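You operate a simulated robot arm through the tools that you are given. There is no shell and no other tool. Be economical: measure what you need, move in short steps, check, and stop when the job is done.

You run a simulated two-armed robot. Do the job below in one go: nothing can be reset, and whatever is moved stays where it is left.

TASK
Take the wood block one and leave it on the stock shelf four. Put the red diode on the shelf two away on the bench marked four. Pick up the orange brush with one hand, pass it to the other hand and put it on the mat by the isolator. Fetch the gasket with the blue grip and set it on the shelf under the bench marked eight. Put the puck four in the tray marked old. Fetch the lead two and set it on the blue mat. Press the green key two times. The order is free.

The check looks at the end state, three seconds after you hand in, the way a careful person would. Anything else that was tipped, shoved, dropped, spilled or broken makes it a failure.

THE ROBOT
Two 7-joint arms with two-finger parallel grippers on one trunk, on a base that drives. Base frame: it is fixed to the floor where the robot stands at the start and does not move with it; the origin is under the middle of the robot, x ahead of it, y to its left, z up. Readings come in mm, degrees, newtons and seconds.
The left shoulder is at the start at [50, 168, 1107], the right one opposite. With the tool pointing down near the work surface each hand reaches from about 200 to 660 mm from the robot's upright axis, wherever it stands, measured 20 degrees to its own side. Places, roughly: bench marked four [2300, -2500, 800]; blue mat [900, -4600, 900]; gasket with the blue grip (7x18x4 cm) [5500, -600, 900]; green key [700, -4600, 900]; lead two [5000, -5000, 1000]; mat by the isolator [1000, 600, 800]; orange brush (3x3x13 cm) [200, 2400, 900]; puck four [4500, -4750, 1000]; red diode [-1500, 500, 750]; shelf under the bench marked eight [5700, -2300, 400]; stock shelf four [-1500, -4000, 1300]; tray marked OLD [5800, -4700, 900]. Payload 1.57 kg a hand.
Tool frame (each hand has its own): the origin (TCP) lies between the finger pads and is the grasp point; the fingertips stand 30 mm ahead of it; z points along the fingers, y is the line along which they close. Largest opening 80 mm; finger width 17, thickness 12; the body of the gripper, 40 by 82 mm, starts 80 mm behind the TCP.
Orientation is that of the tool frame in the base frame, as a unit quaternion [x, y, z, w]. With the fingers straight down and closing along the base's y, the tool's x points along the base's -x, its y along +y and its z along -z.

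THE INTERFACE
- The arms move only by the tool send_rows. It takes "left_steps", "right_steps" or both (then of equal length, played together; a hand with none holds still); each is a list of rows, each an object of numbers (a shift or turn left out is 0, a gripper value left out holds the last): "x", "y", "z": the shift along the tool's x, y, z in mm; "wx", "wy", "wz": the turn, a rotation vector about the tool's x, y, z in degrees; "fingers": the closure, from 0 (fully open) to 1 (shut). In form: [{"x": .., "y": .., "z": .., "wx": .., "wy": .., "wz": .., "fingers": ..}, ...]. A call has 1 to 10 rows; each row shifts and turns the commanded pose from where the row before left it, along the tool's axes as they then stand. Each row takes 0.2 s and may step no farther than 50 mm and 8.6 degrees from the row before; otherwise, or with a gripper value out of range, the whole call is refused. Where a pose cannot be reached the arm comes as near as it can. A force on the tool above 40 N (or 10 N above the force at the start of the call, whichever is more), or a blocked arm, ends the call early, and 0.2 s more pass. Each finger travels about 45 mm/s and halts on what it meets, pressing with about 39 N; the grip force reading is that of the motor and also rises with nothing between the fingers. The clock runs only during rows and for 0.2 s after the last one: add rows that do not move to give the fingers time. The reply holds the time, the measured pose of the TCP, the force on the tool along the base axes, the opening and the grip force, in the units named above and with some noise, with the torque about the TCP (base axes, N m) and any sound that the robot's microphone picked up, and new pictures: "show" is both (left out), scene, wrist or none (wrist: the cameras of the hands that moved).
- Cameras (640 x 400 px; columns grow to the right, rows downward): "scene" is now at [125.9, 4.6, 1293.3]; the picture's right is [0.10, -0.99, 0.00], its down [-0.65, -0.07, -0.76] and it looks along [0.76, 0.08, -0.65] (base axes); focal length 266 px, centre (320, 200). "left" rides on the left gripper at [72, 7, -122] in its tool frame; the picture's right is [-0.09, 1.00, 0.00], its down [-0.84, -0.08, -0.54] and it looks along [-0.54, -0.05, 0.84] (tool axes); focal length 238 px, centre (320, 200). "right" rides on the right gripper at [72, -7, -122] in its tool frame; the picture's right is [0.09, 1.00, 0.00], its down [-0.84, 0.08, -0.54] and it looks along [-0.54, 0.05, 0.84] (tool axes); focal length 238 px, centre (320, 200). There is no depth. A picture from a camera that has moved, and an enlarged one, comes with that camera's place and axes in the base frame and with its lens. The place of the scene camera against the robot may be out by one fixed shift of up to 18 mm in any direction.
- move_column(by): slides the trunk up (or, below 0, down) by that many mm; the arms and the scene camera ride with it, the base frame stays. It gives what a move gives, with no picture.
- drive_base(legs): drives the robot by 1 to 6 legs, each [ahead, left, turn to the left] in mm, mm and degrees, along the robot's own axes; the way and the turn of a leg run together, so that a leg with both is an arc; at most 1500 mm and 180 degrees a leg. The arms and the cameras ride along, it lands a little off, and it stops where it bumps. It gives what a move gives, and a new picture of the scene camera.
- pan_tilt(pan, tilt): turns the head with the scene camera to pan (to the left, within 80 degrees either way) and tilt (down, from -29 to 69), counted from straight ahead of the robot. It gives what a move gives, and a new picture of the scene camera.
- close_up(camera, box): a new picture of the part [left, top, right, bottom] of that camera's present view, enlarged. No time passes.
- job_done(): hands the job in; it is judged then, once.

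Go step by step. Nothing tells you exact positions but the pictures and the camera data: compare them with the known pose of the tool, close in by small moves and look again before you grip or let go. The budget is 207 turns and 260 pictures, counting those below and the enlarged ones. Unless the task says otherwise, let go and move clear before handing in.

The tools are called after ">>>" as a command line: name --argument value ..., lists and objects as JSON in quotes. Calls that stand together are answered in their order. send_rows: Moves the arms, as the interface text tells. Its arguments: {"type":"object","properties":{"left_steps":{"type":"array","items":{"type":"object","properties":{"x":{"type":"number"},"y":{"type":"number"},"z":{"type":"number"},"wx":{"type":"number"},"wy":{"type":"number"},"wz":{"type":"number"},"fingers":{"type":"number"}}}},"right_steps":{"type":"array","items":{"type":"object","properties":{"x":{"type":"number"},"y":{"type":"number"},"z":{"type":"number"},"wx":{"type":"number"},"wy":{"type":"number"},"wz":{"type":"number"},"fingers":{"type":"number"}}}},"show":{"type":"string","enum":["both","scene","wrist","none"]}},"required":[]} The other tools are called the same way: move_column (by) slides the trunk up or down; drive_base (legs) drives the base; pan_tilt (pan, tilt) turns the head that bears the scene camera; close_up (camera, box) takes an enlarged picture of a part of a camera's view; job_done () hands the job in.

At the start:

```text
time_s: 0.0
left_eef_pos: [354.4, 284.2, 1015.6]
left_tcp_rot: [0.0, 1.0, 0.0, 0.0]
left_ft_force: [0.6, -0.4, 0.2]
left_wrist_torque: [0.03, -0.02, -0.02]
left_grip_width: 79.9
left_grip_force: 0.1
right_eef_pos: [406.0, -66.9, 1088.1]
right_tcp_rot: [0.0, 1.0, -0.001, -0.001]
right_ft_force: [0.5, -0.2, 0.3]
right_wrist_torque: [-0.01, 0.03, -0.04]
right_grip_width: 80.0
right_grip_force: 0.1
trunk travel left (down, up): [-275.0, 168.0]
robot x, y, heading: [-2.3, 1.3, -0.1]
head pan, tilt: [5.9, 40.6]
```

scene: 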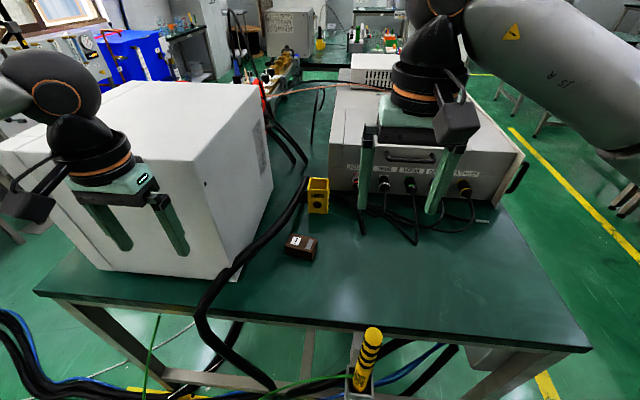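
right: 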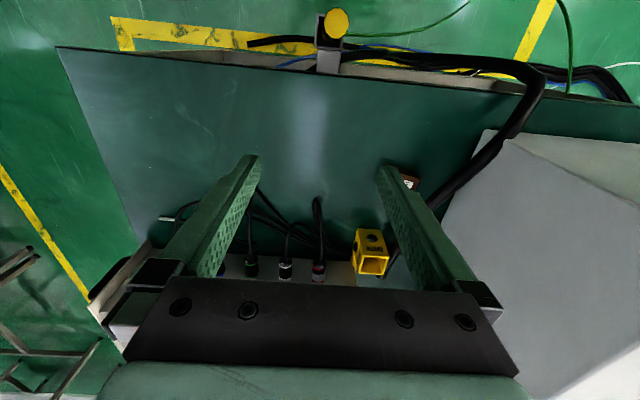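
left: 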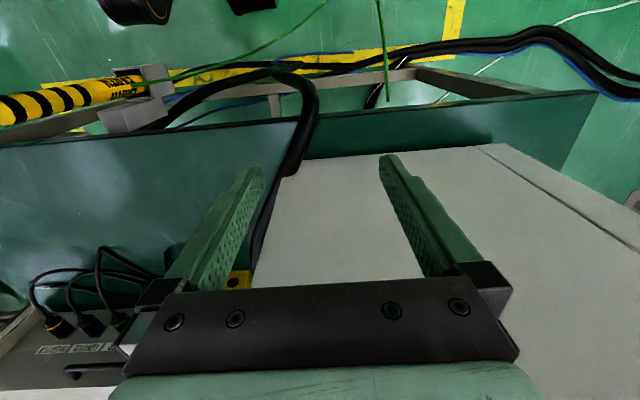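

I see a bench ahead with a small brown block, a yellow holder, and two white instruments. I'll take an enlarged look at the block and look around.

>>> close_up --camera "scene" --box '[260, 160, 420, 260]'

>>> pan_tilt --pan 0 --tilt 5

>>> pan_tilt --pan 75 --tilt 15

>>> pan_tilt --pan -75 --tilt 15

```text
4.00 times, centred on (340, 210) of scene
camera zoom: at [125.9, 4.6, 1293.3], right [0.1, -0.99, 0.0], down [-0.65, -0.07, -0.76], along [0.76, 0.08, -0.65], focal length 1062 px, centre (240, 160)
```

zoom: 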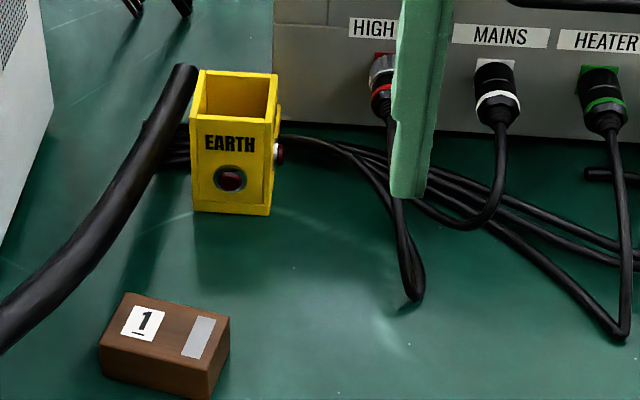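

```text
time_s: 1.0
left_eef_pos: [355.0, 283.5, 1015.1]
left_tcp_rot: [-0.002, 1.0, 0.001, 0.0]
left_ft_force: [0.0, -0.1, 0.3]
left_wrist_torque: [-0.03, -0.01, -0.02]
left_grip_width: 80.0
left_grip_force: 0.1
right_eef_pos: [406.0, -66.3, 1087.7]
right_tcp_rot: [0.0, 1.0, 0.0, 0.0]
right_ft_force: [-0.3, -1.4, -0.3]
right_wrist_torque: [-0.01, 0.04, -0.02]
right_grip_width: 80.1
right_grip_force: 0.1
trunk travel left (down, up): [-275.0, 168.0]
robot x, y, heading: [1.1, -0.3, -0.1]
head pan, tilt: [0.0, 5.0]
camera scene: at [133.6, -4.1, 1349.8], right [0.0, -1.0, 0.0], down [-0.09, 0.0, -1.0], along [1.0, 0.0, -0.09], focal length 266 px, centre (320, 200)
```

scene: 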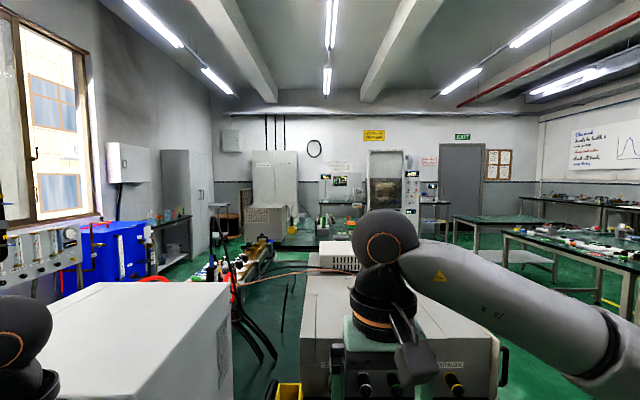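

```text
time_s: 2.5
left_eef_pos: [352.9, 283.7, 1015.3]
left_tcp_rot: [-0.001, 1.0, 0.0, 0.0]
left_ft_force: [0.4, 0.0, 0.3]
left_wrist_torque: [-0.02, 0.01, -0.02]
left_grip_width: 80.1
left_grip_force: 0.0
right_eef_pos: [405.0, -66.7, 1089.0]
right_tcp_rot: [-0.001, 1.0, 0.0, 0.0]
right_ft_force: [0.5, -0.2, 0.0]
right_wrist_torque: [-0.01, 0.01, 0.01]
right_grip_width: 80.2
right_grip_force: 0.1
trunk travel left (down, up): [-275.0, 168.0]
robot x, y, heading: [1.2, 1.8, 0.2]
head pan, tilt: [75.0, 15.0]
camera scene: at [65.9, 86.1, 1333.7], right [0.97, -0.26, 0.0], down [-0.07, -0.25, -0.97], along [0.25, 0.93, -0.26], focal length 266 px, centre (320, 200)
```

scene: 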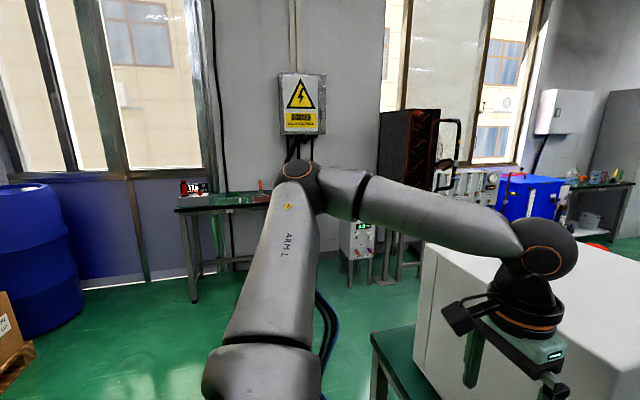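

```text
time_s: 4.8
left_eef_pos: [354.3, 283.3, 1016.3]
left_tcp_rot: [-0.001, 1.0, 0.0, 0.0]
left_ft_force: [-0.1, 0.4, -0.2]
left_wrist_torque: [-0.04, 0.0, 0.0]
left_grip_width: 80.0
left_grip_force: 0.1
right_eef_pos: [405.6, -66.0, 1089.0]
right_tcp_rot: [0.0, 1.0, 0.0, 0.0]
right_ft_force: [0.0, -0.2, 0.5]
right_wrist_torque: [-0.03, -0.02, -0.01]
right_grip_width: 80.0
right_grip_force: 0.0
trunk travel left (down, up): [-275.0, 168.0]
robot x, y, heading: [0.6, 1.3, -0.1]
head pan, tilt: [-75.0, 15.0]
camera scene: at [65.9, -94.3, 1333.7], right [-0.97, -0.26, 0.0], down [-0.07, 0.25, -0.97], along [0.25, -0.93, -0.26], focal length 266 px, centre (320, 200)
```

scene: 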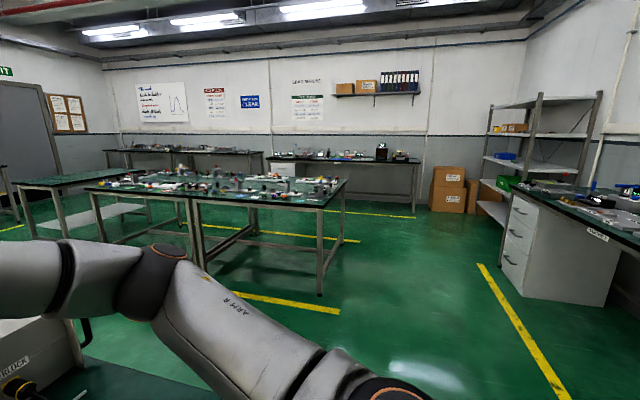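

The wood block marked 1 lies at about (523, 90). I'll bring the right hand above it and look with the wrist camera.

>>> send_rows --right_steps '[{"x": -15, "y": 31, "z": 17}, {"x": -15, "y": 31, "z": 17}, {"x": -15, "y": 31, "z": 17}, {"x": -15, "y": 31, "z": 17}, {"x": -15, "y": 31, "z": 17}]' --show "wrist"

>>> pan_tilt --pan 6 --tilt 40

```text
time_s: 6.0
left_eef_pos: [355.4, 283.6, 1015.5]
left_tcp_rot: [-0.001, 1.0, 0.0, 0.0]
left_ft_force: [0.4, -0.2, -0.2]
left_wrist_torque: [-0.02, -0.01, 0.01]
left_grip_width: 80.1
left_grip_force: 0.1
right_eef_pos: [482.3, 88.6, 1003.2]
right_tcp_rot: [-0.001, 1.0, -0.001, -0.001]
right_ft_force: [0.0, -0.1, 0.5]
right_wrist_torque: [-0.03, 0.02, 0.02]
right_grip_width: 80.1
right_grip_force: 0.1
trunk travel left (down, up): [-275.0, 168.0]
robot x, y, heading: [-2.4, 0.3, -0.1]
head pan, tilt: [-75.0, 15.0]
camera right: at [410.3, 81.8, 1126.4], right [-0.09, 1.0, 0.0], down [0.84, 0.08, 0.54], along [0.54, 0.05, -0.84], focal length 238 px, centre (320, 200)
```

right: 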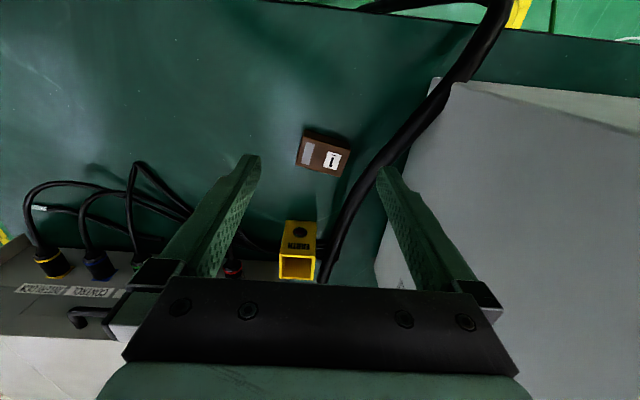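

```text
time_s: 7.6
left_eef_pos: [354.8, 283.9, 1015.6]
left_tcp_rot: [-0.001, 1.0, 0.0, -0.001]
left_ft_force: [-0.1, 0.1, -0.4]
left_wrist_torque: [-0.01, -0.04, -0.02]
left_grip_width: 80.0
left_grip_force: 0.0
right_eef_pos: [481.4, 87.8, 1004.2]
right_tcp_rot: [0.0, 1.0, 0.0, 0.0]
right_ft_force: [-0.4, -1.1, 0.1]
right_wrist_torque: [-0.03, -0.02, -0.01]
right_grip_width: 80.1
right_grip_force: 0.1
trunk travel left (down, up): [-275.0, 168.0]
robot x, y, heading: [-2.8, -1.6, -0.3]
head pan, tilt: [6.0, 40.0]
camera scene: at [126.3, 4.7, 1294.1], right [0.1, -0.99, 0.0], down [-0.64, -0.07, -0.77], along [0.76, 0.08, -0.64], focal length 266 px, centre (320, 200)
```

scene: 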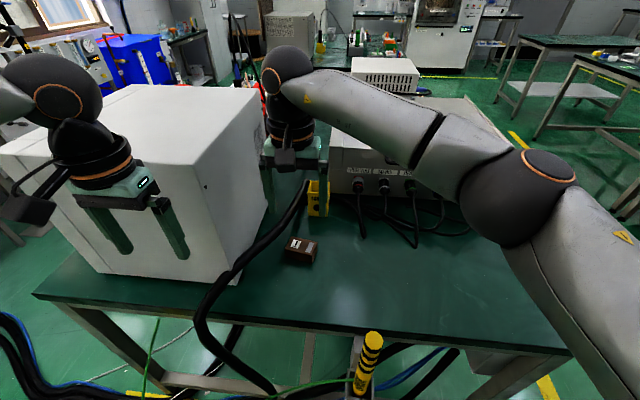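

The block lies with its long side nearly along y, at about (532, 97). I'll turn the hand so that it closes across the short side.

>>> send_rows --right_steps '[{"x": -25, "wz": -7.9}, {"x": -25, "wz": -7.9}, {"wz": -7.9}, {"wz": -7.9}, {"wz": -7.9}, {"wz": -7.9}, {"wz": -7.9}, {"wz": -7.9}, {"wz": -7.9}, {"wz": -7.9}]' --show "wrist"

```text
time_s: 9.8
left_eef_pos: [354.3, 283.2, 1015.6]
left_tcp_rot: [-0.001, 1.0, 0.0, 0.0]
left_ft_force: [0.6, 0.0, 0.3]
left_wrist_torque: [-0.03, 0.04, 0.0]
left_grip_width: 79.8
left_grip_force: 0.2
right_eef_pos: [508.6, 67.3, 986.0]
right_tcp_rot: [-0.38, 0.925, -0.001, 0.0]
right_ft_force: [-0.2, 0.5, 0.3]
right_wrist_torque: [0.0, 0.0, -0.02]
right_grip_width: 80.0
right_grip_force: 0.1
right hand out of reach, approached as far as the arm can: row 2, 6, 7, 8, 9, 10
trunk travel left (down, up): [-275.0, 168.0]
robot x, y, heading: [1.4, 1.0, 0.0]
head pan, tilt: [6.0, 40.0]
camera right: at [463.2, 12.8, 1110.2], right [-0.76, 0.64, 0.0], down [0.54, 0.64, 0.54], along [0.35, 0.41, -0.84], focal length 238 px, centre (320, 200)
```

right: 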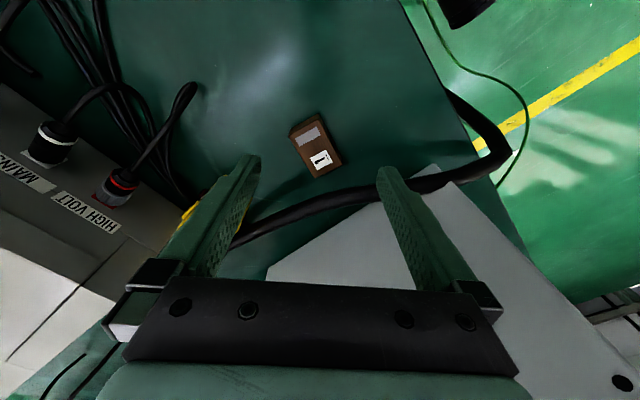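

The arm is short of reach at this height, and it should improve lower down. I'll lower the hand and see whether it reaches the pose.

>>> send_rows --right_steps '[{"z": 40}, {"z": 40}, {}, {}]' --show "wrist"

```text
time_s: 10.8
left_eef_pos: [354.4, 281.8, 1016.0]
left_tcp_rot: [0.0, 1.0, 0.0, 0.0]
left_ft_force: [0.9, -0.2, -0.6]
left_wrist_torque: [0.04, 0.03, 0.0]
left_grip_width: 79.9
left_grip_force: 0.1
right_eef_pos: [507.0, 68.1, 908.3]
right_tcp_rot: [-0.379, 0.925, -0.001, 0.0]
right_ft_force: [-0.2, 0.0, -0.2]
right_wrist_torque: [0.02, 0.02, 0.0]
right_grip_width: 80.0
right_grip_force: 0.1
trunk travel left (down, up): [-275.0, 168.0]
robot x, y, heading: [-1.6, 1.4, 0.4]
head pan, tilt: [6.0, 40.0]
camera right: at [461.8, 12.0, 1031.4], right [-0.76, 0.64, 0.0], down [0.54, 0.64, 0.54], along [0.35, 0.41, -0.84], focal length 238 px, centre (320, 200)
```

right: 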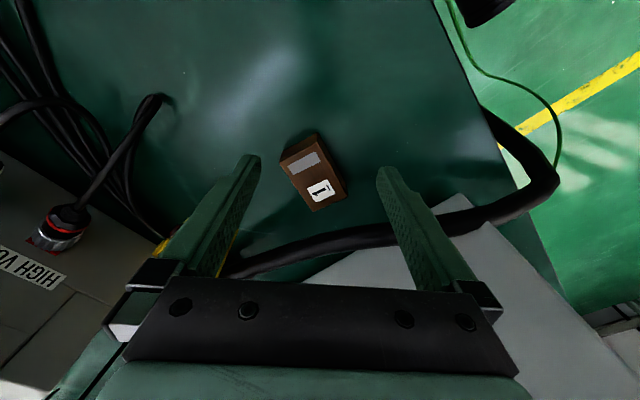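

The hand is now reaching again at z 908. I'll shift over the block and finish the turn.

>>> send_rows --right_steps '[{"x": -18, "z": 10}, {"x": -17, "z": 10}, {"wz": -8.4}, {"wz": -8.4}, {"wz": -8.4}, {"wz": -8.4}, {}]' --show "wrist"

```text
time_s: 12.4
left_eef_pos: [354.8, 282.6, 1015.3]
left_tcp_rot: [-0.001, 1.0, 0.0, -0.001]
left_ft_force: [0.1, -0.4, -0.6]
left_wrist_torque: [-0.01, -0.03, -0.02]
left_grip_width: 79.9
left_grip_force: 0.1
right_eef_pos: [506.1, 58.7, 880.3]
right_tcp_rot: [-0.426, 0.905, -0.002, 0.001]
right_ft_force: [0.5, -0.9, -0.1]
right_wrist_torque: [0.01, -0.01, -0.01]
right_grip_width: 80.0
right_grip_force: 0.1
right hand out of reach, approached as far as the arm can: row 2, 3, 4, 5, 6
trunk travel left (down, up): [-275.0, 168.0]
robot x, y, heading: [-0.2, -0.7, 0.0]
head pan, tilt: [6.0, 40.0]
camera right: at [465.8, -1.1, 1004.8], right [-0.83, 0.56, 0.0], down [0.47, 0.7, 0.54], along [0.31, 0.45, -0.84], focal length 238 px, centre (320, 200)
```

right: 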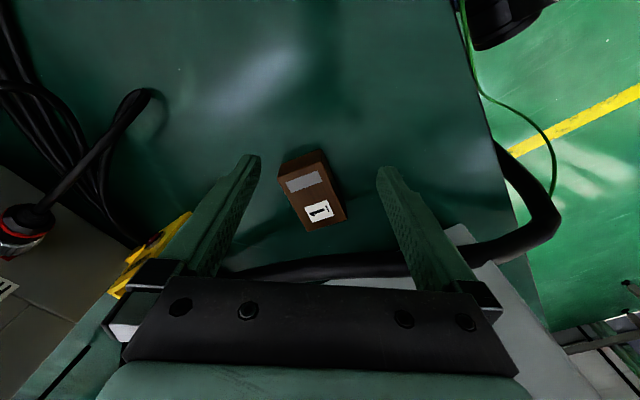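

Still short of reach, so I'll draw the hand back to the right and move the base 130 mm left.

>>> send_rows --right_steps '[{"x": 34, "y": -28, "z": -10}, {"x": 34, "y": -28, "z": -10}, {"x": 34, "y": -28, "z": -10}]' --show "none"

>>> drive_base --legs '[[0, 130, 0]]'

```text
time_s: 13.2
left_eef_pos: [353.3, 282.6, 1016.3]
left_tcp_rot: [-0.001, 1.0, 0.0, 0.0]
left_ft_force: [0.5, -0.2, -0.2]
left_wrist_torque: [0.0, 0.01, 0.01]
left_grip_width: 80.1
left_grip_force: 0.1
right_eef_pos: [505.2, -73.9, 913.6]
right_tcp_rot: [-0.426, 0.905, -0.002, 0.001]
right_ft_force: [0.0, -0.3, 0.4]
right_wrist_torque: [0.03, 0.0, 0.01]
right_grip_width: 80.3
right_grip_force: 0.0
trunk travel left (down, up): [-275.0, 168.0]
robot x, y, heading: [2.0, -1.0, -0.0]
head pan, tilt: [6.0, 40.0]
```

```text
time_s: 14.5
left_eef_pos: [355.7, 416.2, 1015.8]
left_tcp_rot: [0.001, 1.0, 0.0, 0.0]
left_ft_force: [-0.2, -0.1, 0.1]
left_wrist_torque: [-0.02, 0.0, 0.02]
left_grip_width: 80.0
left_grip_force: 0.0
right_eef_pos: [505.9, 59.6, 913.6]
right_tcp_rot: [-0.424, 0.906, -0.002, 0.002]
right_ft_force: [0.2, 0.0, -0.2]
right_wrist_torque: [-0.02, 0.01, -0.01]
right_grip_width: 79.9
right_grip_force: 0.1
trunk travel left (down, up): [-275.0, 168.0]
robot x, y, heading: [1.1, 131.5, 0.1]
head pan, tilt: [6.0, 40.0]
camera scene: at [126.4, 138.3, 1294.1], right [0.1, -0.99, 0.0], down [-0.64, -0.07, -0.77], along [0.76, 0.08, -0.64], focal length 266 px, centre (320, 200)
```

scene: 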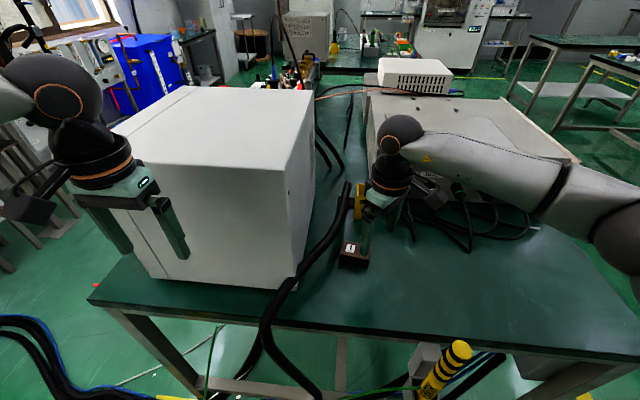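

Now in reach. I'll shift over (534, 90), turn the rest of the way and lower to about z 860.

>>> send_rows --right_steps '[{"x": -20.5, "y": -1.3}, {"x": -20.5, "y": -1.3}, {"wz": -6.5}, {"wz": -6.5}, {"wz": -6.5}, {"z": 25}, {"z": 25}, {}]' --show "wrist"

```text
time_s: 16.3
left_eef_pos: [354.1, 415.7, 1014.9]
left_tcp_rot: [0.001, 1.0, 0.0, 0.0]
left_ft_force: [0.3, -0.2, 0.5]
left_wrist_torque: [0.0, -0.03, -0.01]
left_grip_width: 80.1
left_grip_force: 0.0
right_eef_pos: [504.3, 61.3, 860.5]
right_tcp_rot: [-0.424, 0.906, -0.002, 0.002]
right_ft_force: [-0.6, -1.5, -0.4]
right_wrist_torque: [-0.02, -0.02, -0.01]
right_grip_width: 79.8
right_grip_force: 0.1
right hand out of reach, approached as far as the arm can: row 1, 2, 3, 4, 5
trunk travel left (down, up): [-275.0, 168.0]
robot x, y, heading: [-3.8, 132.8, -0.2]
head pan, tilt: [6.0, 40.0]
camera right: at [463.9, 1.8, 983.9], right [-0.82, 0.57, -0.01], down [0.47, 0.69, 0.54], along [0.31, 0.44, -0.84], focal length 238 px, centre (320, 200)
```

right: 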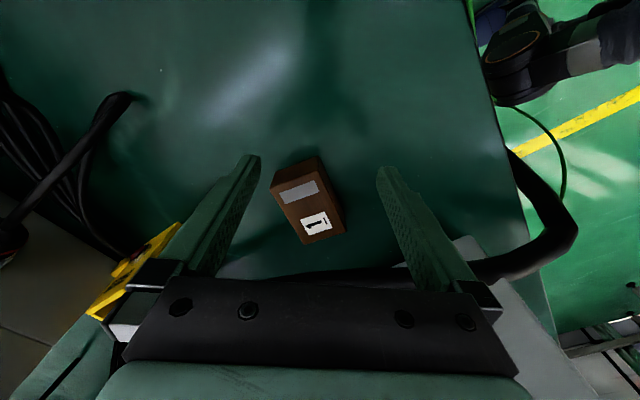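

The wrist seems to be at a joint limit, so I'll retract the hand and turn the robot to the left to give it a better angle to the block.

>>> send_rows --right_steps '[{"z": -22}, {"x": 35, "y": 12, "z": -22}, {"x": 35, "y": 12, "z": -22}, {"x": 35, "y": 12, "z": -22}, {"x": 35, "y": 12}]' --show "none"

>>> drive_base --legs '[[40, -242, 0], [0, 0, 35]]'

```text
time_s: 17.5
left_eef_pos: [355.0, 414.8, 1016.2]
left_tcp_rot: [0.001, 1.0, -0.001, 0.0]
left_ft_force: [0.3, -0.7, -0.1]
left_wrist_torque: [0.0, 0.01, 0.02]
left_grip_width: 79.7
left_grip_force: 0.0
right_eef_pos: [374.6, -12.9, 951.5]
right_tcp_rot: [-0.424, 0.906, -0.003, 0.002]
right_ft_force: [-0.4, -0.1, 0.5]
right_wrist_torque: [0.04, 0.01, 0.0]
right_grip_width: 80.1
right_grip_force: 0.0
trunk travel left (down, up): [-275.0, 168.0]
robot x, y, heading: [-2.6, 135.7, -0.6]
head pan, tilt: [6.0, 40.0]
```

```text
time_s: 20.9
left_eef_pos: [169.6, 328.2, 1015.9]
left_tcp_rot: [-0.301, 0.954, 0.0, 0.001]
left_ft_force: [1.4, -0.6, -0.9]
left_wrist_torque: [0.02, 0.02, -0.01]
left_grip_width: 80.0
left_grip_force: 0.0
right_eef_pos: [431.4, -11.5, 952.1]
right_tcp_rot: [-0.678, 0.735, -0.001, 0.003]
right_ft_force: [0.4, 0.3, -0.4]
right_wrist_torque: [0.03, 0.0, -0.02]
right_grip_width: 80.0
right_grip_force: 0.0
trunk travel left (down, up): [-275.0, 168.0]
robot x, y, heading: [39.5, -110.3, 34.9]
head pan, tilt: [6.0, 40.0]
camera scene: at [139.9, -31.9, 1294.1], right [0.66, -0.76, 0.0], down [-0.49, -0.42, -0.77], along [0.58, 0.5, -0.64], focal length 266 px, centre (320, 200)
```

scene: 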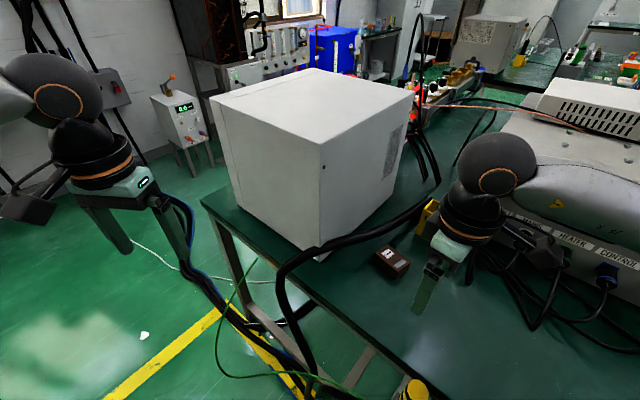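

The wrist now has room. I'll move over the block, turn to match it and lower to about z 870.

>>> send_rows --right_steps '[{"x": -36.5, "y": -31.4}, {"x": -36.5, "y": -31.4}, {"x": -36.5, "y": -31.4}, {"wz": 7.7}, {"wz": 7.7}, {"z": 41}, {"z": 41}, {}]' --show "wrist"

```text
time_s: 22.7
left_eef_pos: [170.0, 329.3, 1014.7]
left_tcp_rot: [-0.301, 0.954, 0.0, 0.001]
left_ft_force: [-0.1, 0.5, -0.1]
left_wrist_torque: [0.03, 0.02, 0.01]
left_grip_width: 79.7
left_grip_force: 0.0
right_eef_pos: [512.4, 67.1, 868.6]
right_tcp_rot: [-0.572, 0.82, -0.001, 0.003]
right_ft_force: [-0.1, -0.1, -0.5]
right_wrist_torque: [-0.01, 0.01, 0.02]
right_grip_width: 79.7
right_grip_force: 0.1
right hand out of reach, approached as far as the arm can: row 3
trunk travel left (down, up): [-275.0, 168.0]
robot x, y, heading: [39.5, -102.2, 34.9]
head pan, tilt: [6.0, 40.0]
camera right: at [495.2, -3.6, 991.7], right [-0.97, 0.26, -0.01], down [0.21, 0.81, 0.54], along [0.14, 0.53, -0.84], focal length 238 px, centre (320, 200)
```

right: 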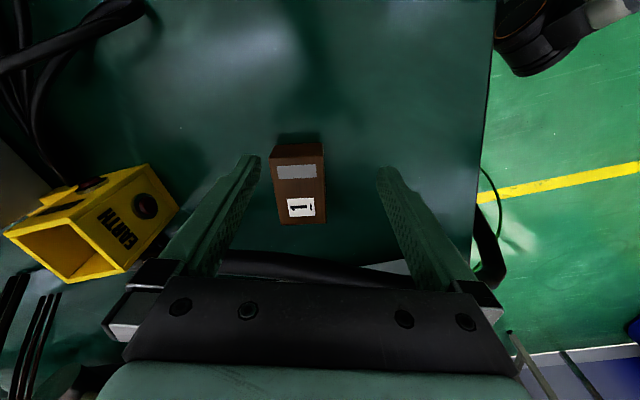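

The hand is aligned with the block. I'll shift the last 37 mm and lower to z 850.

>>> send_rows --right_steps '[{"z": 18}, {"x": -17, "y": -8}, {"x": -17, "y": -8}, {}]' --show "wrist"

```text
time_s: 23.7
left_eef_pos: [168.6, 328.9, 1015.5]
left_tcp_rot: [-0.301, 0.954, 0.0, 0.0]
left_ft_force: [0.5, 0.1, -0.7]
left_wrist_torque: [-0.02, -0.03, -0.01]
left_grip_width: 80.2
left_grip_force: 0.1
right_eef_pos: [540.9, 90.4, 850.5]
right_tcp_rot: [-0.573, 0.82, -0.002, 0.004]
right_ft_force: [-0.9, 0.2, -0.5]
right_wrist_torque: [0.0, 0.04, 0.0]
right_grip_width: 79.8
right_grip_force: 0.1
trunk travel left (down, up): [-275.0, 168.0]
robot x, y, heading: [42.3, -105.8, 34.8]
head pan, tilt: [6.0, 40.0]
camera right: at [521.7, 20.1, 974.2], right [-0.97, 0.26, -0.01], down [0.21, 0.81, 0.54], along [0.14, 0.53, -0.84], focal length 238 px, centre (320, 200)
```

right: 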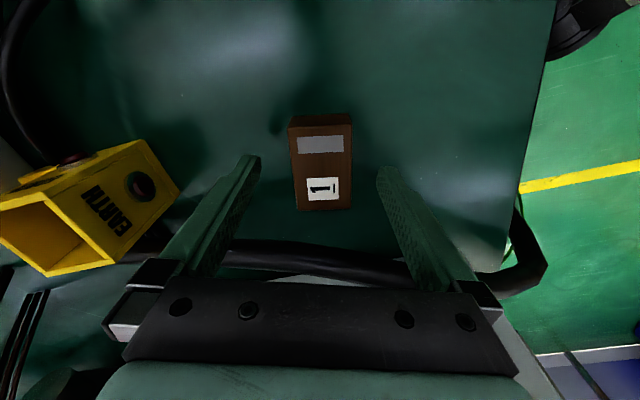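

The block is centred between the fingers. I'll go down and close.

>>> send_rows --right_steps '[{"x": -2, "z": 16}, {"z": 17}, {"fingers": 1}, {"fingers": 1}, {"fingers": 1}, {"fingers": 1}, {"z": -20}, {"z": -30}, {"z": -40}, {}]' --show "wrist"

```text
time_s: 25.9
left_eef_pos: [170.4, 329.2, 1015.5]
left_tcp_rot: [-0.3, 0.954, 0.001, 0.0]
left_ft_force: [0.2, 0.1, 1.0]
left_wrist_torque: [-0.01, -0.03, -0.01]
left_grip_width: 79.8
left_grip_force: 0.1
right_eef_pos: [538.1, 94.2, 908.7]
right_tcp_rot: [-0.573, 0.82, -0.002, 0.003]
right_ft_force: [-0.1, -0.2, -0.5]
right_wrist_torque: [0.0, 0.01, 0.03]
right_grip_width: 44.0
right_grip_force: 38.7
trunk travel left (down, up): [-275.0, 168.0]
robot x, y, heading: [39.6, -104.2, 34.8]
head pan, tilt: [6.0, 40.0]
camera right: at [520.0, 22.6, 1032.5], right [-0.97, 0.26, 0.0], down [0.21, 0.81, 0.54], along [0.14, 0.52, -0.84], focal length 238 px, centre (320, 200)
```

right: 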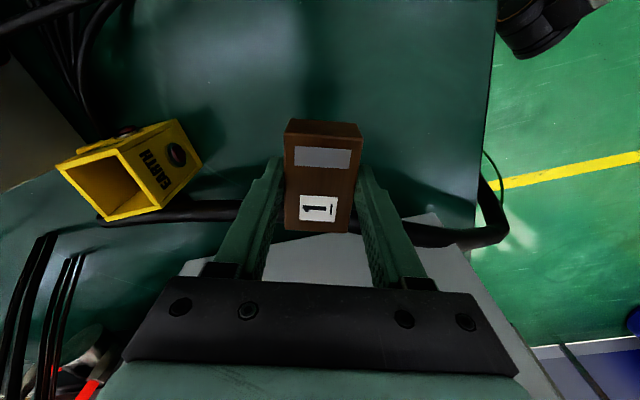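

The block is gripped (44 mm wide). I'll pull the hand in, back away from the bench and turn towards the diode behind the robot.

>>> send_rows --right_steps '[{"z": -40}, {"x": 31, "y": 21.5, "z": -30}, {"x": 31, "y": 21.5, "z": -30}, {"x": 31, "y": 21.5, "z": -30}, {"x": 31, "y": 21.5}]' --show "none"

>>> pan_tilt --pan 0 --tilt 20

>>> drive_base --legs '[[-300, 0, 0], [0, 0, 114]]'

```text
time_s: 27.1
left_eef_pos: [169.3, 328.3, 1016.3]
left_tcp_rot: [-0.3, 0.954, 0.0, -0.001]
left_ft_force: [0.4, 0.2, 0.0]
left_wrist_torque: [0.0, -0.02, 0.0]
left_grip_width: 80.0
left_grip_force: 0.0
right_eef_pos: [413.9, 8.1, 1036.5]
right_tcp_rot: [-0.572, 0.82, -0.001, 0.003]
right_ft_force: [-1.1, -0.4, -0.8]
right_wrist_torque: [0.01, -0.01, 0.0]
right_grip_width: 43.8
right_grip_force: 38.6
trunk travel left (down, up): [-275.0, 168.0]
robot x, y, heading: [42.8, -106.7, 35.0]
head pan, tilt: [6.0, 40.0]
```

```text
time_s: 27.9
left_eef_pos: [168.6, 328.0, 1015.5]
left_tcp_rot: [-0.3, 0.954, 0.0, 0.0]
left_ft_force: [1.5, 0.5, 0.5]
left_wrist_torque: [-0.04, 0.02, -0.01]
left_grip_width: 80.1
left_grip_force: 0.0
right_eef_pos: [414.1, 7.7, 1036.0]
right_tcp_rot: [-0.573, 0.82, -0.001, 0.003]
right_ft_force: [-0.7, 0.5, -0.3]
right_wrist_torque: [-0.01, -0.01, -0.02]
right_grip_width: 44.0
right_grip_force: 38.8
trunk travel left (down, up): [-275.0, 168.0]
robot x, y, heading: [40.5, -110.3, 35.1]
head pan, tilt: [0.0, 20.0]
camera scene: at [152.1, -34.3, 1325.5], right [0.57, -0.82, 0.0], down [-0.28, -0.2, -0.94], along [0.77, 0.54, -0.34], focal length 266 px, centre (320, 200)
```

scene: 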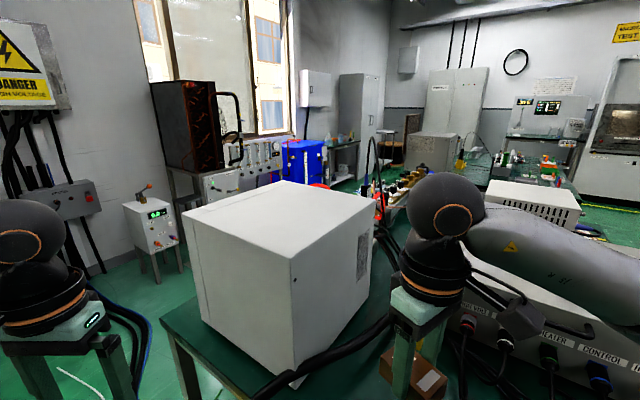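

```text
time_s: 34.7
left_eef_pos: [-661.5, -317.1, 1016.3]
left_tcp_rot: [0.957, -0.29, 0.0, -0.001]
left_ft_force: [0.6, -0.1, 0.8]
left_wrist_torque: [-0.01, -0.04, 0.03]
left_grip_width: 80.0
left_grip_force: 0.0
right_eef_pos: [-451.3, 25.6, 1036.2]
right_tcp_rot: [1.0, 0.01, -0.001, -0.003]
right_ft_force: [0.6, 0.5, -0.5]
right_wrist_torque: [-0.01, 0.0, 0.0]
right_grip_width: 43.9
right_grip_force: 39.3
trunk travel left (down, up): [-275.0, 168.0]
robot x, y, heading: [-212.7, -280.7, 146.1]
head pan, tilt: [0.0, 20.0]
camera scene: at [-318.0, -209.5, 1325.5], right [0.56, 0.83, 0.0], down [0.28, -0.19, -0.94], along [-0.78, 0.52, -0.34], focal length 266 px, centre (320, 200)
```

scene: 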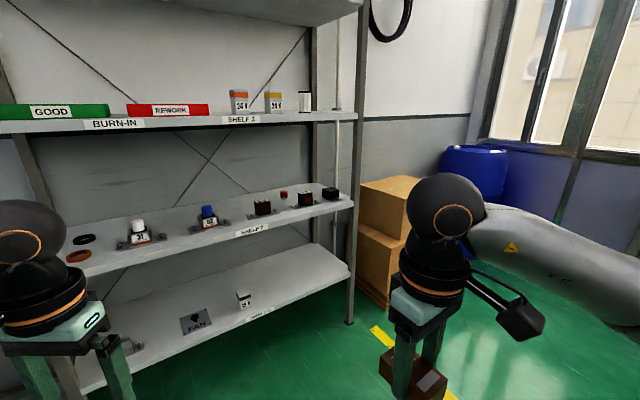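

Shelf two, at mid height, carries components; I'll zoom in to find the red diode.

>>> close_up --camera "scene" --box '[190, 160, 350, 260]'

>>> close_up --camera "scene" --box '[40, 170, 360, 370]'

```text
4.00 times, centred on (270, 210) of scene
camera zoom: at [-318.0, -209.5, 1325.5], right [0.56, 0.83, 0.0], down [0.28, -0.19, -0.94], along [-0.78, 0.52, -0.34], focal length 1062 px, centre (520, 160)
```

zoom: 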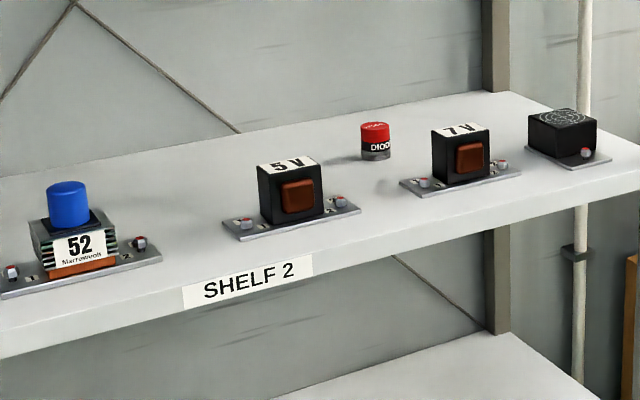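

```text
2.00 times, centred on (200, 270) of scene
camera zoom: at [-318.0, -209.5, 1325.5], right [0.56, 0.83, 0.0], down [0.28, -0.19, -0.94], along [-0.78, 0.52, -0.34], focal length 531 px, centre (560, 60)
```

zoom: 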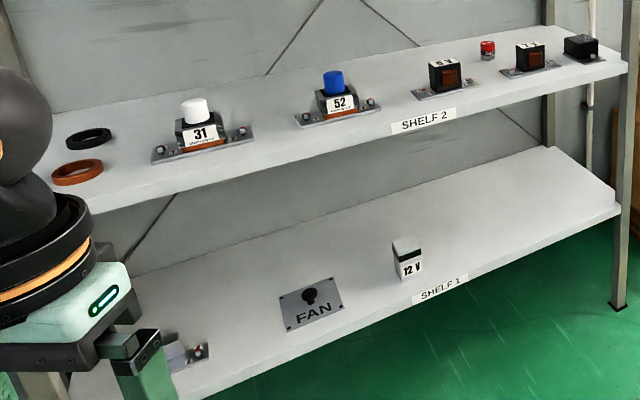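

The red diode stands at the back of shelf 2 between the 5 V and 7 V modules. I'll drive in front of the rack, facing it squarely.

>>> drive_base --legs '[[0, 0, 34], [550, 0, 0], [0, -880, 0]]'

>>> pan_tilt --pan 20 --tilt 35

```text
time_s: 44.0
left_eef_pos: [-1139.4, 329.7, 1015.0]
left_tcp_rot: [1.0, 0.006, 0.001, 0.0]
left_ft_force: [0.0, -0.3, -0.1]
left_wrist_torque: [0.0, 0.0, 0.01]
left_grip_width: 80.1
left_grip_force: 0.2
right_eef_pos: [-1161.8, 731.8, 1036.8]
right_tcp_rot: [0.952, 0.306, -0.002, -0.001]
right_ft_force: [-1.1, -0.3, 0.3]
right_wrist_torque: [0.03, 0.01, -0.02]
right_grip_width: 43.8
right_grip_force: 39.4
trunk travel left (down, up): [-275.0, 168.0]
robot x, y, heading: [-784.1, 618.7, -179.5]
head pan, tilt: [0.0, 20.0]
camera scene: at [-920.1, 611.3, 1325.5], right [-0.01, 1.0, 0.0], down [0.34, 0.0, -0.94], along [-0.94, -0.01, -0.34], focal length 266 px, centre (320, 200)
```

scene: 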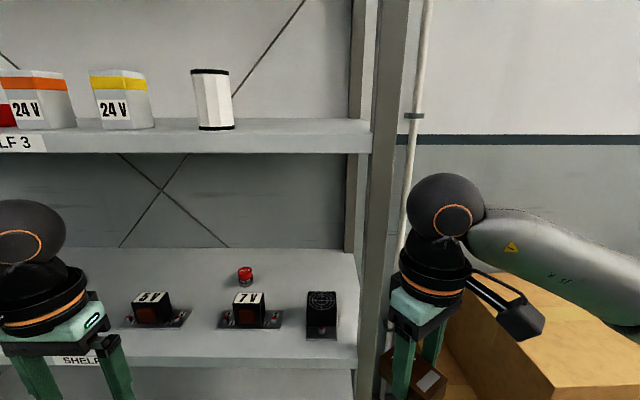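

```text
time_s: 44.8
left_eef_pos: [-1139.3, 329.1, 1015.6]
left_tcp_rot: [1.0, 0.008, 0.0, 0.0]
left_ft_force: [-0.2, 0.4, -0.2]
left_wrist_torque: [-0.02, 0.02, 0.03]
left_grip_width: 80.0
left_grip_force: 0.0
right_eef_pos: [-1162.9, 731.9, 1037.6]
right_tcp_rot: [0.952, 0.307, -0.003, -0.001]
right_ft_force: [-0.7, 0.6, -0.6]
right_wrist_torque: [0.03, 0.03, 0.01]
right_grip_width: 43.8
right_grip_force: 38.6
trunk travel left (down, up): [-275.0, 168.0]
robot x, y, heading: [-787.7, 615.7, -179.3]
head pan, tilt: [20.0, 35.0]
camera scene: at [-909.4, 581.2, 1301.7], right [-0.35, 0.94, 0.0], down [0.54, 0.2, -0.82], along [-0.77, -0.29, -0.57], focal length 266 px, centre (320, 200)
```

scene: 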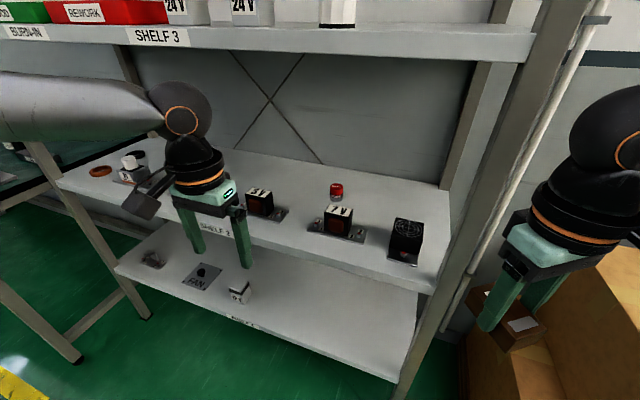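

Triangulated from three views, the diode stands at about (-1561, 390, 857), with shelf 3 about 400 mm above it. I'll pull in the right hand, lower the left to about z 945 and drive closer.

>>> send_rows --right_steps '[{"x": 32.5, "y": 23.2}, {"x": 32.5, "y": 23.2}, {"x": 32.5, "y": 23.2}]' --left_steps '[{"z": 23}, {"z": 23}, {"z": 23}]' --show "none"

>>> drive_base --legs '[[170, 0, 0]]'

>>> send_rows --left_steps '[{"x": -30, "y": -20}, {"x": -30, "y": -20}, {"x": -30, "y": -20}]' --show "wrist"

```text
time_s: 45.6
left_eef_pos: [-1140.8, 329.2, 946.8]
left_tcp_rot: [1.0, 0.007, -0.001, 0.0]
left_ft_force: [0.8, 0.6, -0.1]
left_wrist_torque: [-0.02, 0.01, 0.0]
left_grip_width: 80.0
left_grip_force: 0.1
right_eef_pos: [-1040.1, 729.4, 1037.3]
right_tcp_rot: [0.952, 0.305, -0.003, -0.002]
right_ft_force: [0.5, 1.0, -0.3]
right_wrist_torque: [0.01, 0.05, -0.01]
right_grip_width: 43.9
right_grip_force: 38.8
trunk travel left (down, up): [-275.0, 168.0]
robot x, y, heading: [-790.8, 614.3, -179.2]
head pan, tilt: [20.0, 35.0]
```

```text
time_s: 47.0
left_eef_pos: [-1307.3, 327.4, 945.4]
left_tcp_rot: [1.0, 0.007, 0.0, 0.001]
left_ft_force: [-0.1, 0.0, -0.4]
left_wrist_torque: [0.0, 0.01, 0.01]
left_grip_width: 79.9
left_grip_force: 0.1
right_eef_pos: [-1207.7, 727.4, 1035.9]
right_tcp_rot: [0.952, 0.307, -0.003, -0.002]
right_ft_force: [-0.1, 0.5, -0.9]
right_wrist_torque: [-0.01, -0.03, -0.04]
right_grip_width: 44.0
right_grip_force: 39.3
trunk travel left (down, up): [-275.0, 168.0]
robot x, y, heading: [-952.9, 617.8, -179.3]
head pan, tilt: [20.0, 35.0]
camera scene: at [-1076.6, 578.8, 1301.6], right [-0.35, 0.93, 0.0], down [0.54, 0.2, -0.82], along [-0.77, -0.29, -0.57], focal length 266 px, centre (320, 200)
```

scene: 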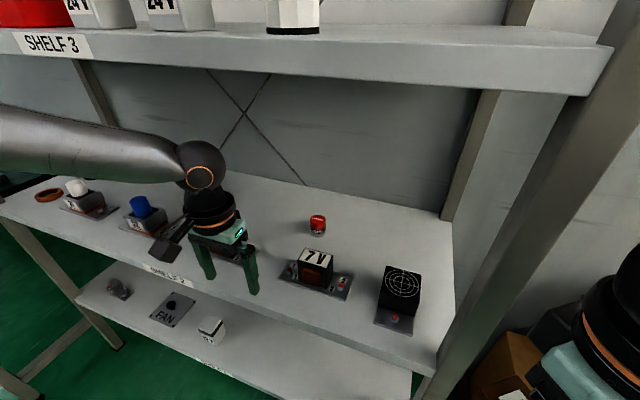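

```text
time_s: 47.9
left_eef_pos: [-1396.0, 386.9, 946.6]
left_tcp_rot: [1.0, 0.007, 0.001, 0.001]
left_ft_force: [1.6, -0.1, -0.3]
left_wrist_torque: [-0.04, -0.02, -0.03]
left_grip_width: 79.3
left_grip_force: 0.1
right_eef_pos: [-1209.2, 727.8, 1037.9]
right_tcp_rot: [0.952, 0.307, -0.002, -0.002]
right_ft_force: [-0.1, -0.8, -0.4]
right_wrist_torque: [-0.03, 0.01, 0.02]
right_grip_width: 43.9
right_grip_force: 39.4
trunk travel left (down, up): [-275.0, 168.0]
robot x, y, heading: [-954.5, 614.6, -179.2]
head pan, tilt: [20.0, 35.0]
camera left: at [-1325.1, 380.5, 1068.1], right [-0.08, -1.0, 0.0], down [-0.84, 0.07, 0.54], along [-0.54, 0.04, -0.84], focal length 238 px, centre (320, 200)
```

left: 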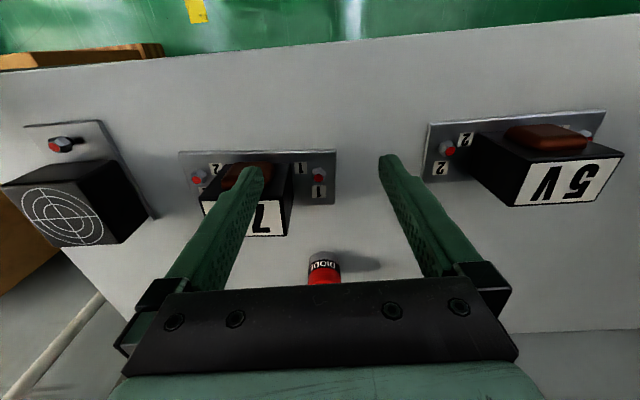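

The diode shows ahead of the hand at about (-1568, 392). I'll raise 25 mm to clear the 7 V module and move in over it.

>>> send_rows --left_steps '[{"z": -25}, {"x": -40, "y": -1}, {"x": -40, "y": -1}, {"x": -40, "y": -1}, {"x": -40, "y": -1}, {}]' --show "both"

```text
time_s: 49.2
left_eef_pos: [-1492.4, 362.2, 973.9]
left_tcp_rot: [1.0, 0.008, 0.0, 0.0]
left_ft_force: [-0.9, 0.7, -0.3]
left_wrist_torque: [-0.02, -0.02, 0.0]
left_grip_width: 79.8
left_grip_force: 0.1
left hand out of reach, approached as far as the arm can: row 4, 5
right_eef_pos: [-1208.1, 727.1, 1037.3]
right_tcp_rot: [0.952, 0.307, -0.003, -0.002]
right_ft_force: [-0.1, -1.3, -0.4]
right_wrist_torque: [-0.01, -0.02, 0.02]
right_grip_width: 43.7
right_grip_force: 38.7
trunk travel left (down, up): [-275.0, 168.0]
robot x, y, heading: [-955.2, 614.0, -179.2]
head pan, tilt: [20.0, 35.0]
camera scene: at [-1076.0, 578.8, 1301.7], right [-0.35, 0.93, 0.0], down [0.54, 0.2, -0.82], along [-0.77, -0.29, -0.57], focal length 266 px, centre (320, 200)
camera left: at [-1420.2, 357.1, 1096.5], right [-0.08, -1.0, 0.0], down [-0.84, 0.06, 0.54], along [-0.54, 0.04, -0.84], focal length 238 px, centre (320, 200)
```

scene: 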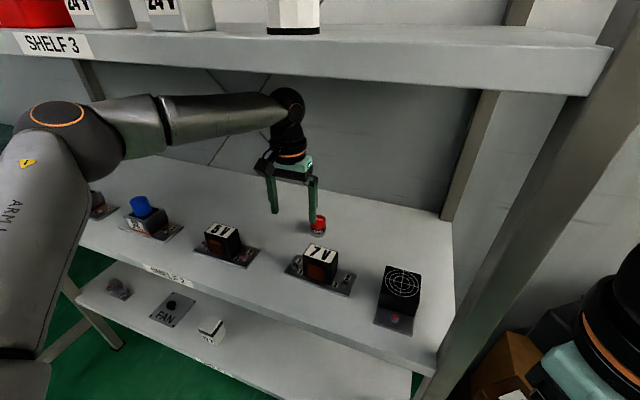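
left: 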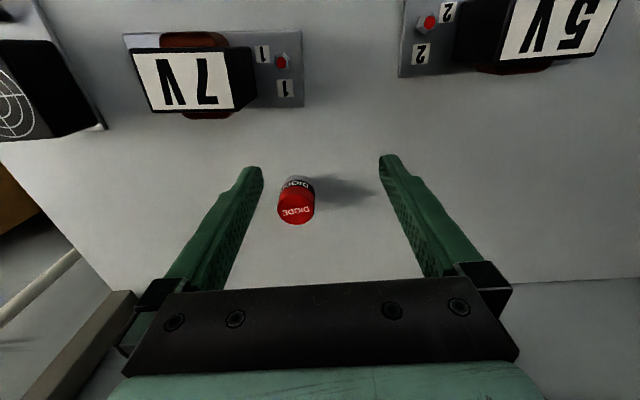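

Nearly over the diode at (-1564, 394) but at the reach limit. I'll tuck the right hand a bit and drive 60 mm nearer.

>>> send_rows --right_steps '[{"x": 30, "y": 21}]' --show "none"

>>> drive_base --legs '[[60, 0, 0]]'

>>> send_rows --left_steps '[{"x": -6, "y": -16}, {"x": -6, "y": -16, "z": 20}, {"z": 30}, {}]' --show "wrist"

```text
time_s: 49.6
left_eef_pos: [-1493.0, 361.9, 974.1]
left_tcp_rot: [1.0, 0.007, -0.001, 0.0]
left_ft_force: [-0.2, 0.9, -0.4]
left_wrist_torque: [0.0, -0.02, -0.05]
left_grip_width: 80.3
left_grip_force: 0.2
right_eef_pos: [-1171.8, 724.9, 1037.4]
right_tcp_rot: [0.952, 0.307, -0.003, -0.003]
right_ft_force: [-0.2, 0.0, -0.5]
right_wrist_torque: [0.0, -0.02, -0.01]
right_grip_width: 44.0
right_grip_force: 38.8
trunk travel left (down, up): [-275.0, 168.0]
robot x, y, heading: [-956.1, 615.7, -179.3]
head pan, tilt: [20.0, 35.0]
```

```text
time_s: 50.6
left_eef_pos: [-1552.8, 361.8, 974.7]
left_tcp_rot: [1.0, 0.008, -0.001, 0.001]
left_ft_force: [0.7, 0.0, 0.0]
left_wrist_torque: [0.0, 0.0, -0.01]
left_grip_width: 80.0
left_grip_force: 0.0
right_eef_pos: [-1233.2, 725.5, 1037.0]
right_tcp_rot: [0.952, 0.308, -0.001, -0.003]
right_ft_force: [-0.4, -1.0, -1.0]
right_wrist_torque: [0.0, 0.01, 0.02]
right_grip_width: 44.0
right_grip_force: 39.2
trunk travel left (down, up): [-275.0, 168.0]
robot x, y, heading: [-1016.3, 616.7, -179.1]
head pan, tilt: [20.0, 35.0]
camera scene: at [-1137.1, 577.9, 1301.6], right [-0.35, 0.93, 0.0], down [0.54, 0.2, -0.82], along [-0.77, -0.29, -0.57], focal length 266 px, centre (320, 200)
```

scene: 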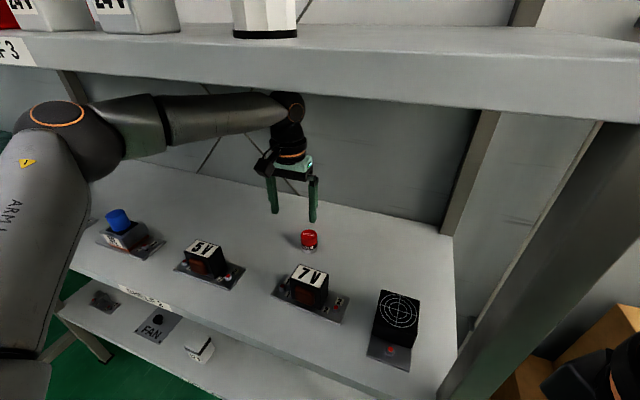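

```text
time_s: 51.6
left_eef_pos: [-1538.1, 376.9, 927.7]
left_tcp_rot: [1.0, 0.008, -0.002, -0.001]
left_ft_force: [0.3, -0.3, 0.2]
left_wrist_torque: [-0.01, -0.01, 0.02]
left_grip_width: 79.8
left_grip_force: 0.1
left hand out of reach, approached as far as the arm can: row 1, 2, 3
right_eef_pos: [-1231.8, 726.0, 1036.7]
right_tcp_rot: [0.952, 0.307, -0.002, -0.002]
right_ft_force: [-0.6, -0.3, -0.8]
right_wrist_torque: [0.0, 0.01, -0.01]
right_grip_width: 44.1
right_grip_force: 39.6
trunk travel left (down, up): [-275.0, 168.0]
robot x, y, heading: [-1013.7, 613.6, -179.0]
head pan, tilt: [20.0, 35.0]
camera left: at [-1465.2, 371.2, 1050.2], right [-0.08, -1.0, 0.0], down [-0.84, 0.06, 0.55], along [-0.54, 0.04, -0.84], focal length 238 px, centre (320, 200)
```

left: 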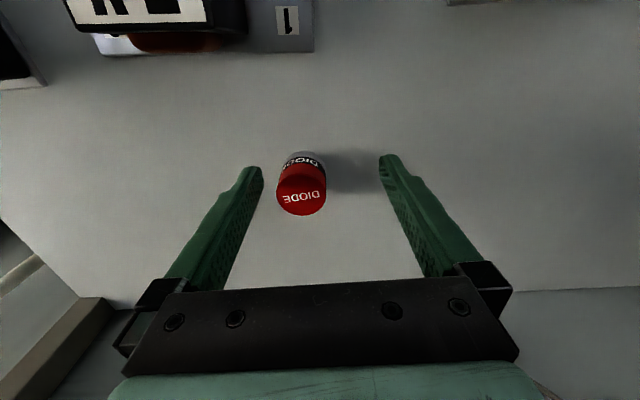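

The diode is at (-1565, 394); the arm is at the end of its reach. I'll tilt the fingers forward about 16 degrees, which brings the wrist back, and then move over.

>>> send_rows --left_steps '[{"wy": -8}, {"wy": -8}, {"x": -13, "y": -8.5, "z": 3.7}, {"x": -13, "y": -8.5, "z": 3.7}, {}]' --show "wrist"

```text
time_s: 52.8
left_eef_pos: [-1563.8, 393.5, 927.6]
left_tcp_rot: [0.99, 0.008, -0.141, 0.001]
left_ft_force: [-0.2, -0.1, -0.5]
left_wrist_torque: [-0.01, 0.03, 0.01]
left_grip_width: 79.5
left_grip_force: 0.1
right_eef_pos: [-1230.6, 726.8, 1036.1]
right_tcp_rot: [0.952, 0.308, -0.003, -0.002]
right_ft_force: [-0.5, 0.2, -0.6]
right_wrist_torque: [0.0, 0.01, 0.04]
right_grip_width: 43.8
right_grip_force: 38.8
trunk travel left (down, up): [-275.0, 168.0]
robot x, y, heading: [-1013.7, 612.6, -179.4]
head pan, tilt: [20.0, 35.0]
camera left: at [-1460.6, 388.1, 1026.2], right [-0.07, -1.0, 0.02], down [-0.65, 0.07, 0.75], along [-0.75, 0.04, -0.66], focal length 238 px, centre (320, 200)
```

left: 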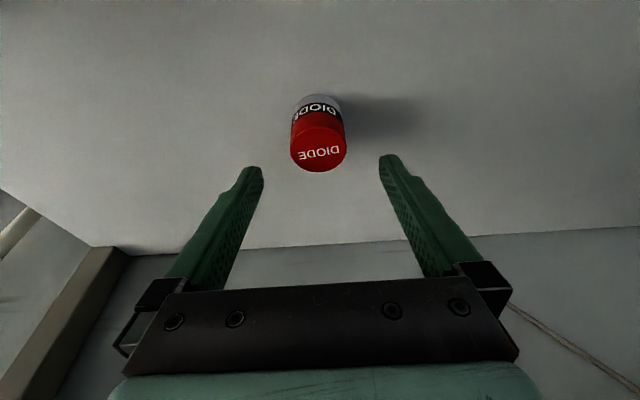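

Centred now. I'll go straight down to z 875 and check.

>>> send_rows --left_steps '[{"x": 7.3, "z": 25.5}, {"x": 7.3, "z": 25.5}, {}]' --show "both"

```text
time_s: 53.6
left_eef_pos: [-1561.1, 392.2, 881.2]
left_tcp_rot: [0.989, 0.007, -0.148, -0.001]
left_ft_force: [-2.9, 0.6, 26.2]
left_wrist_torque: [-1.1, 0.09, -0.01]
left_grip_width: 79.8
left_grip_force: 0.1
left hand out of reach, approached as far as the arm can: row 2
right_eef_pos: [-1230.5, 725.9, 1037.6]
right_tcp_rot: [0.952, 0.307, -0.004, -0.002]
right_ft_force: [-0.1, -0.9, -0.3]
right_wrist_torque: [0.01, -0.01, 0.01]
right_grip_width: 43.7
right_grip_force: 38.8
trunk travel left (down, up): [-275.0, 168.0]
robot x, y, heading: [-1016.0, 613.9, -179.2]
head pan, tilt: [20.0, 35.0]
camera scene: at [-1134.3, 579.1, 1302.4], right [-0.35, 0.93, 0.0], down [0.53, 0.2, -0.82], along [-0.77, -0.29, -0.57], focal length 266 px, centre (320, 200)
camera left: at [-1456.8, 387.6, 977.3], right [-0.08, -1.0, 0.02], down [-0.64, 0.07, 0.76], along [-0.76, 0.04, -0.65], focal length 238 px, centre (320, 200)
```

scene: 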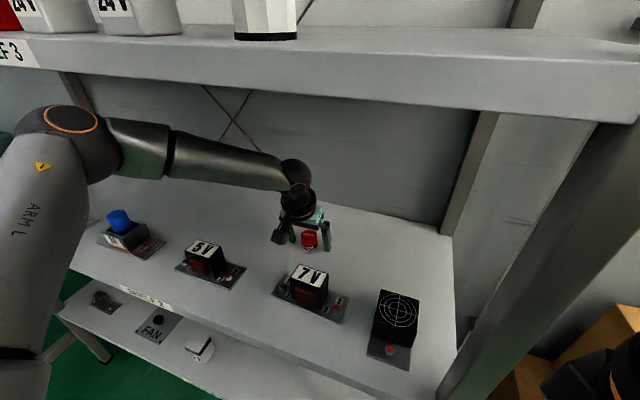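
left: 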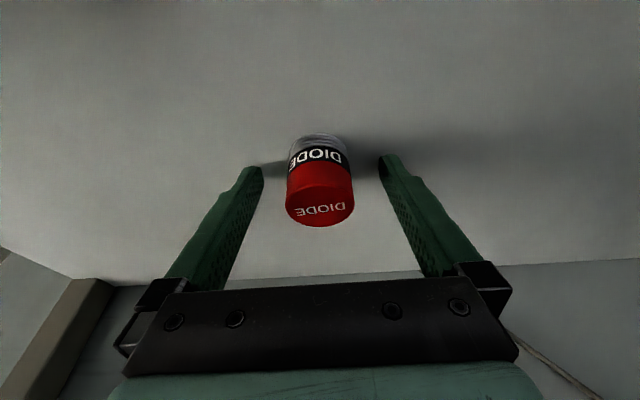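

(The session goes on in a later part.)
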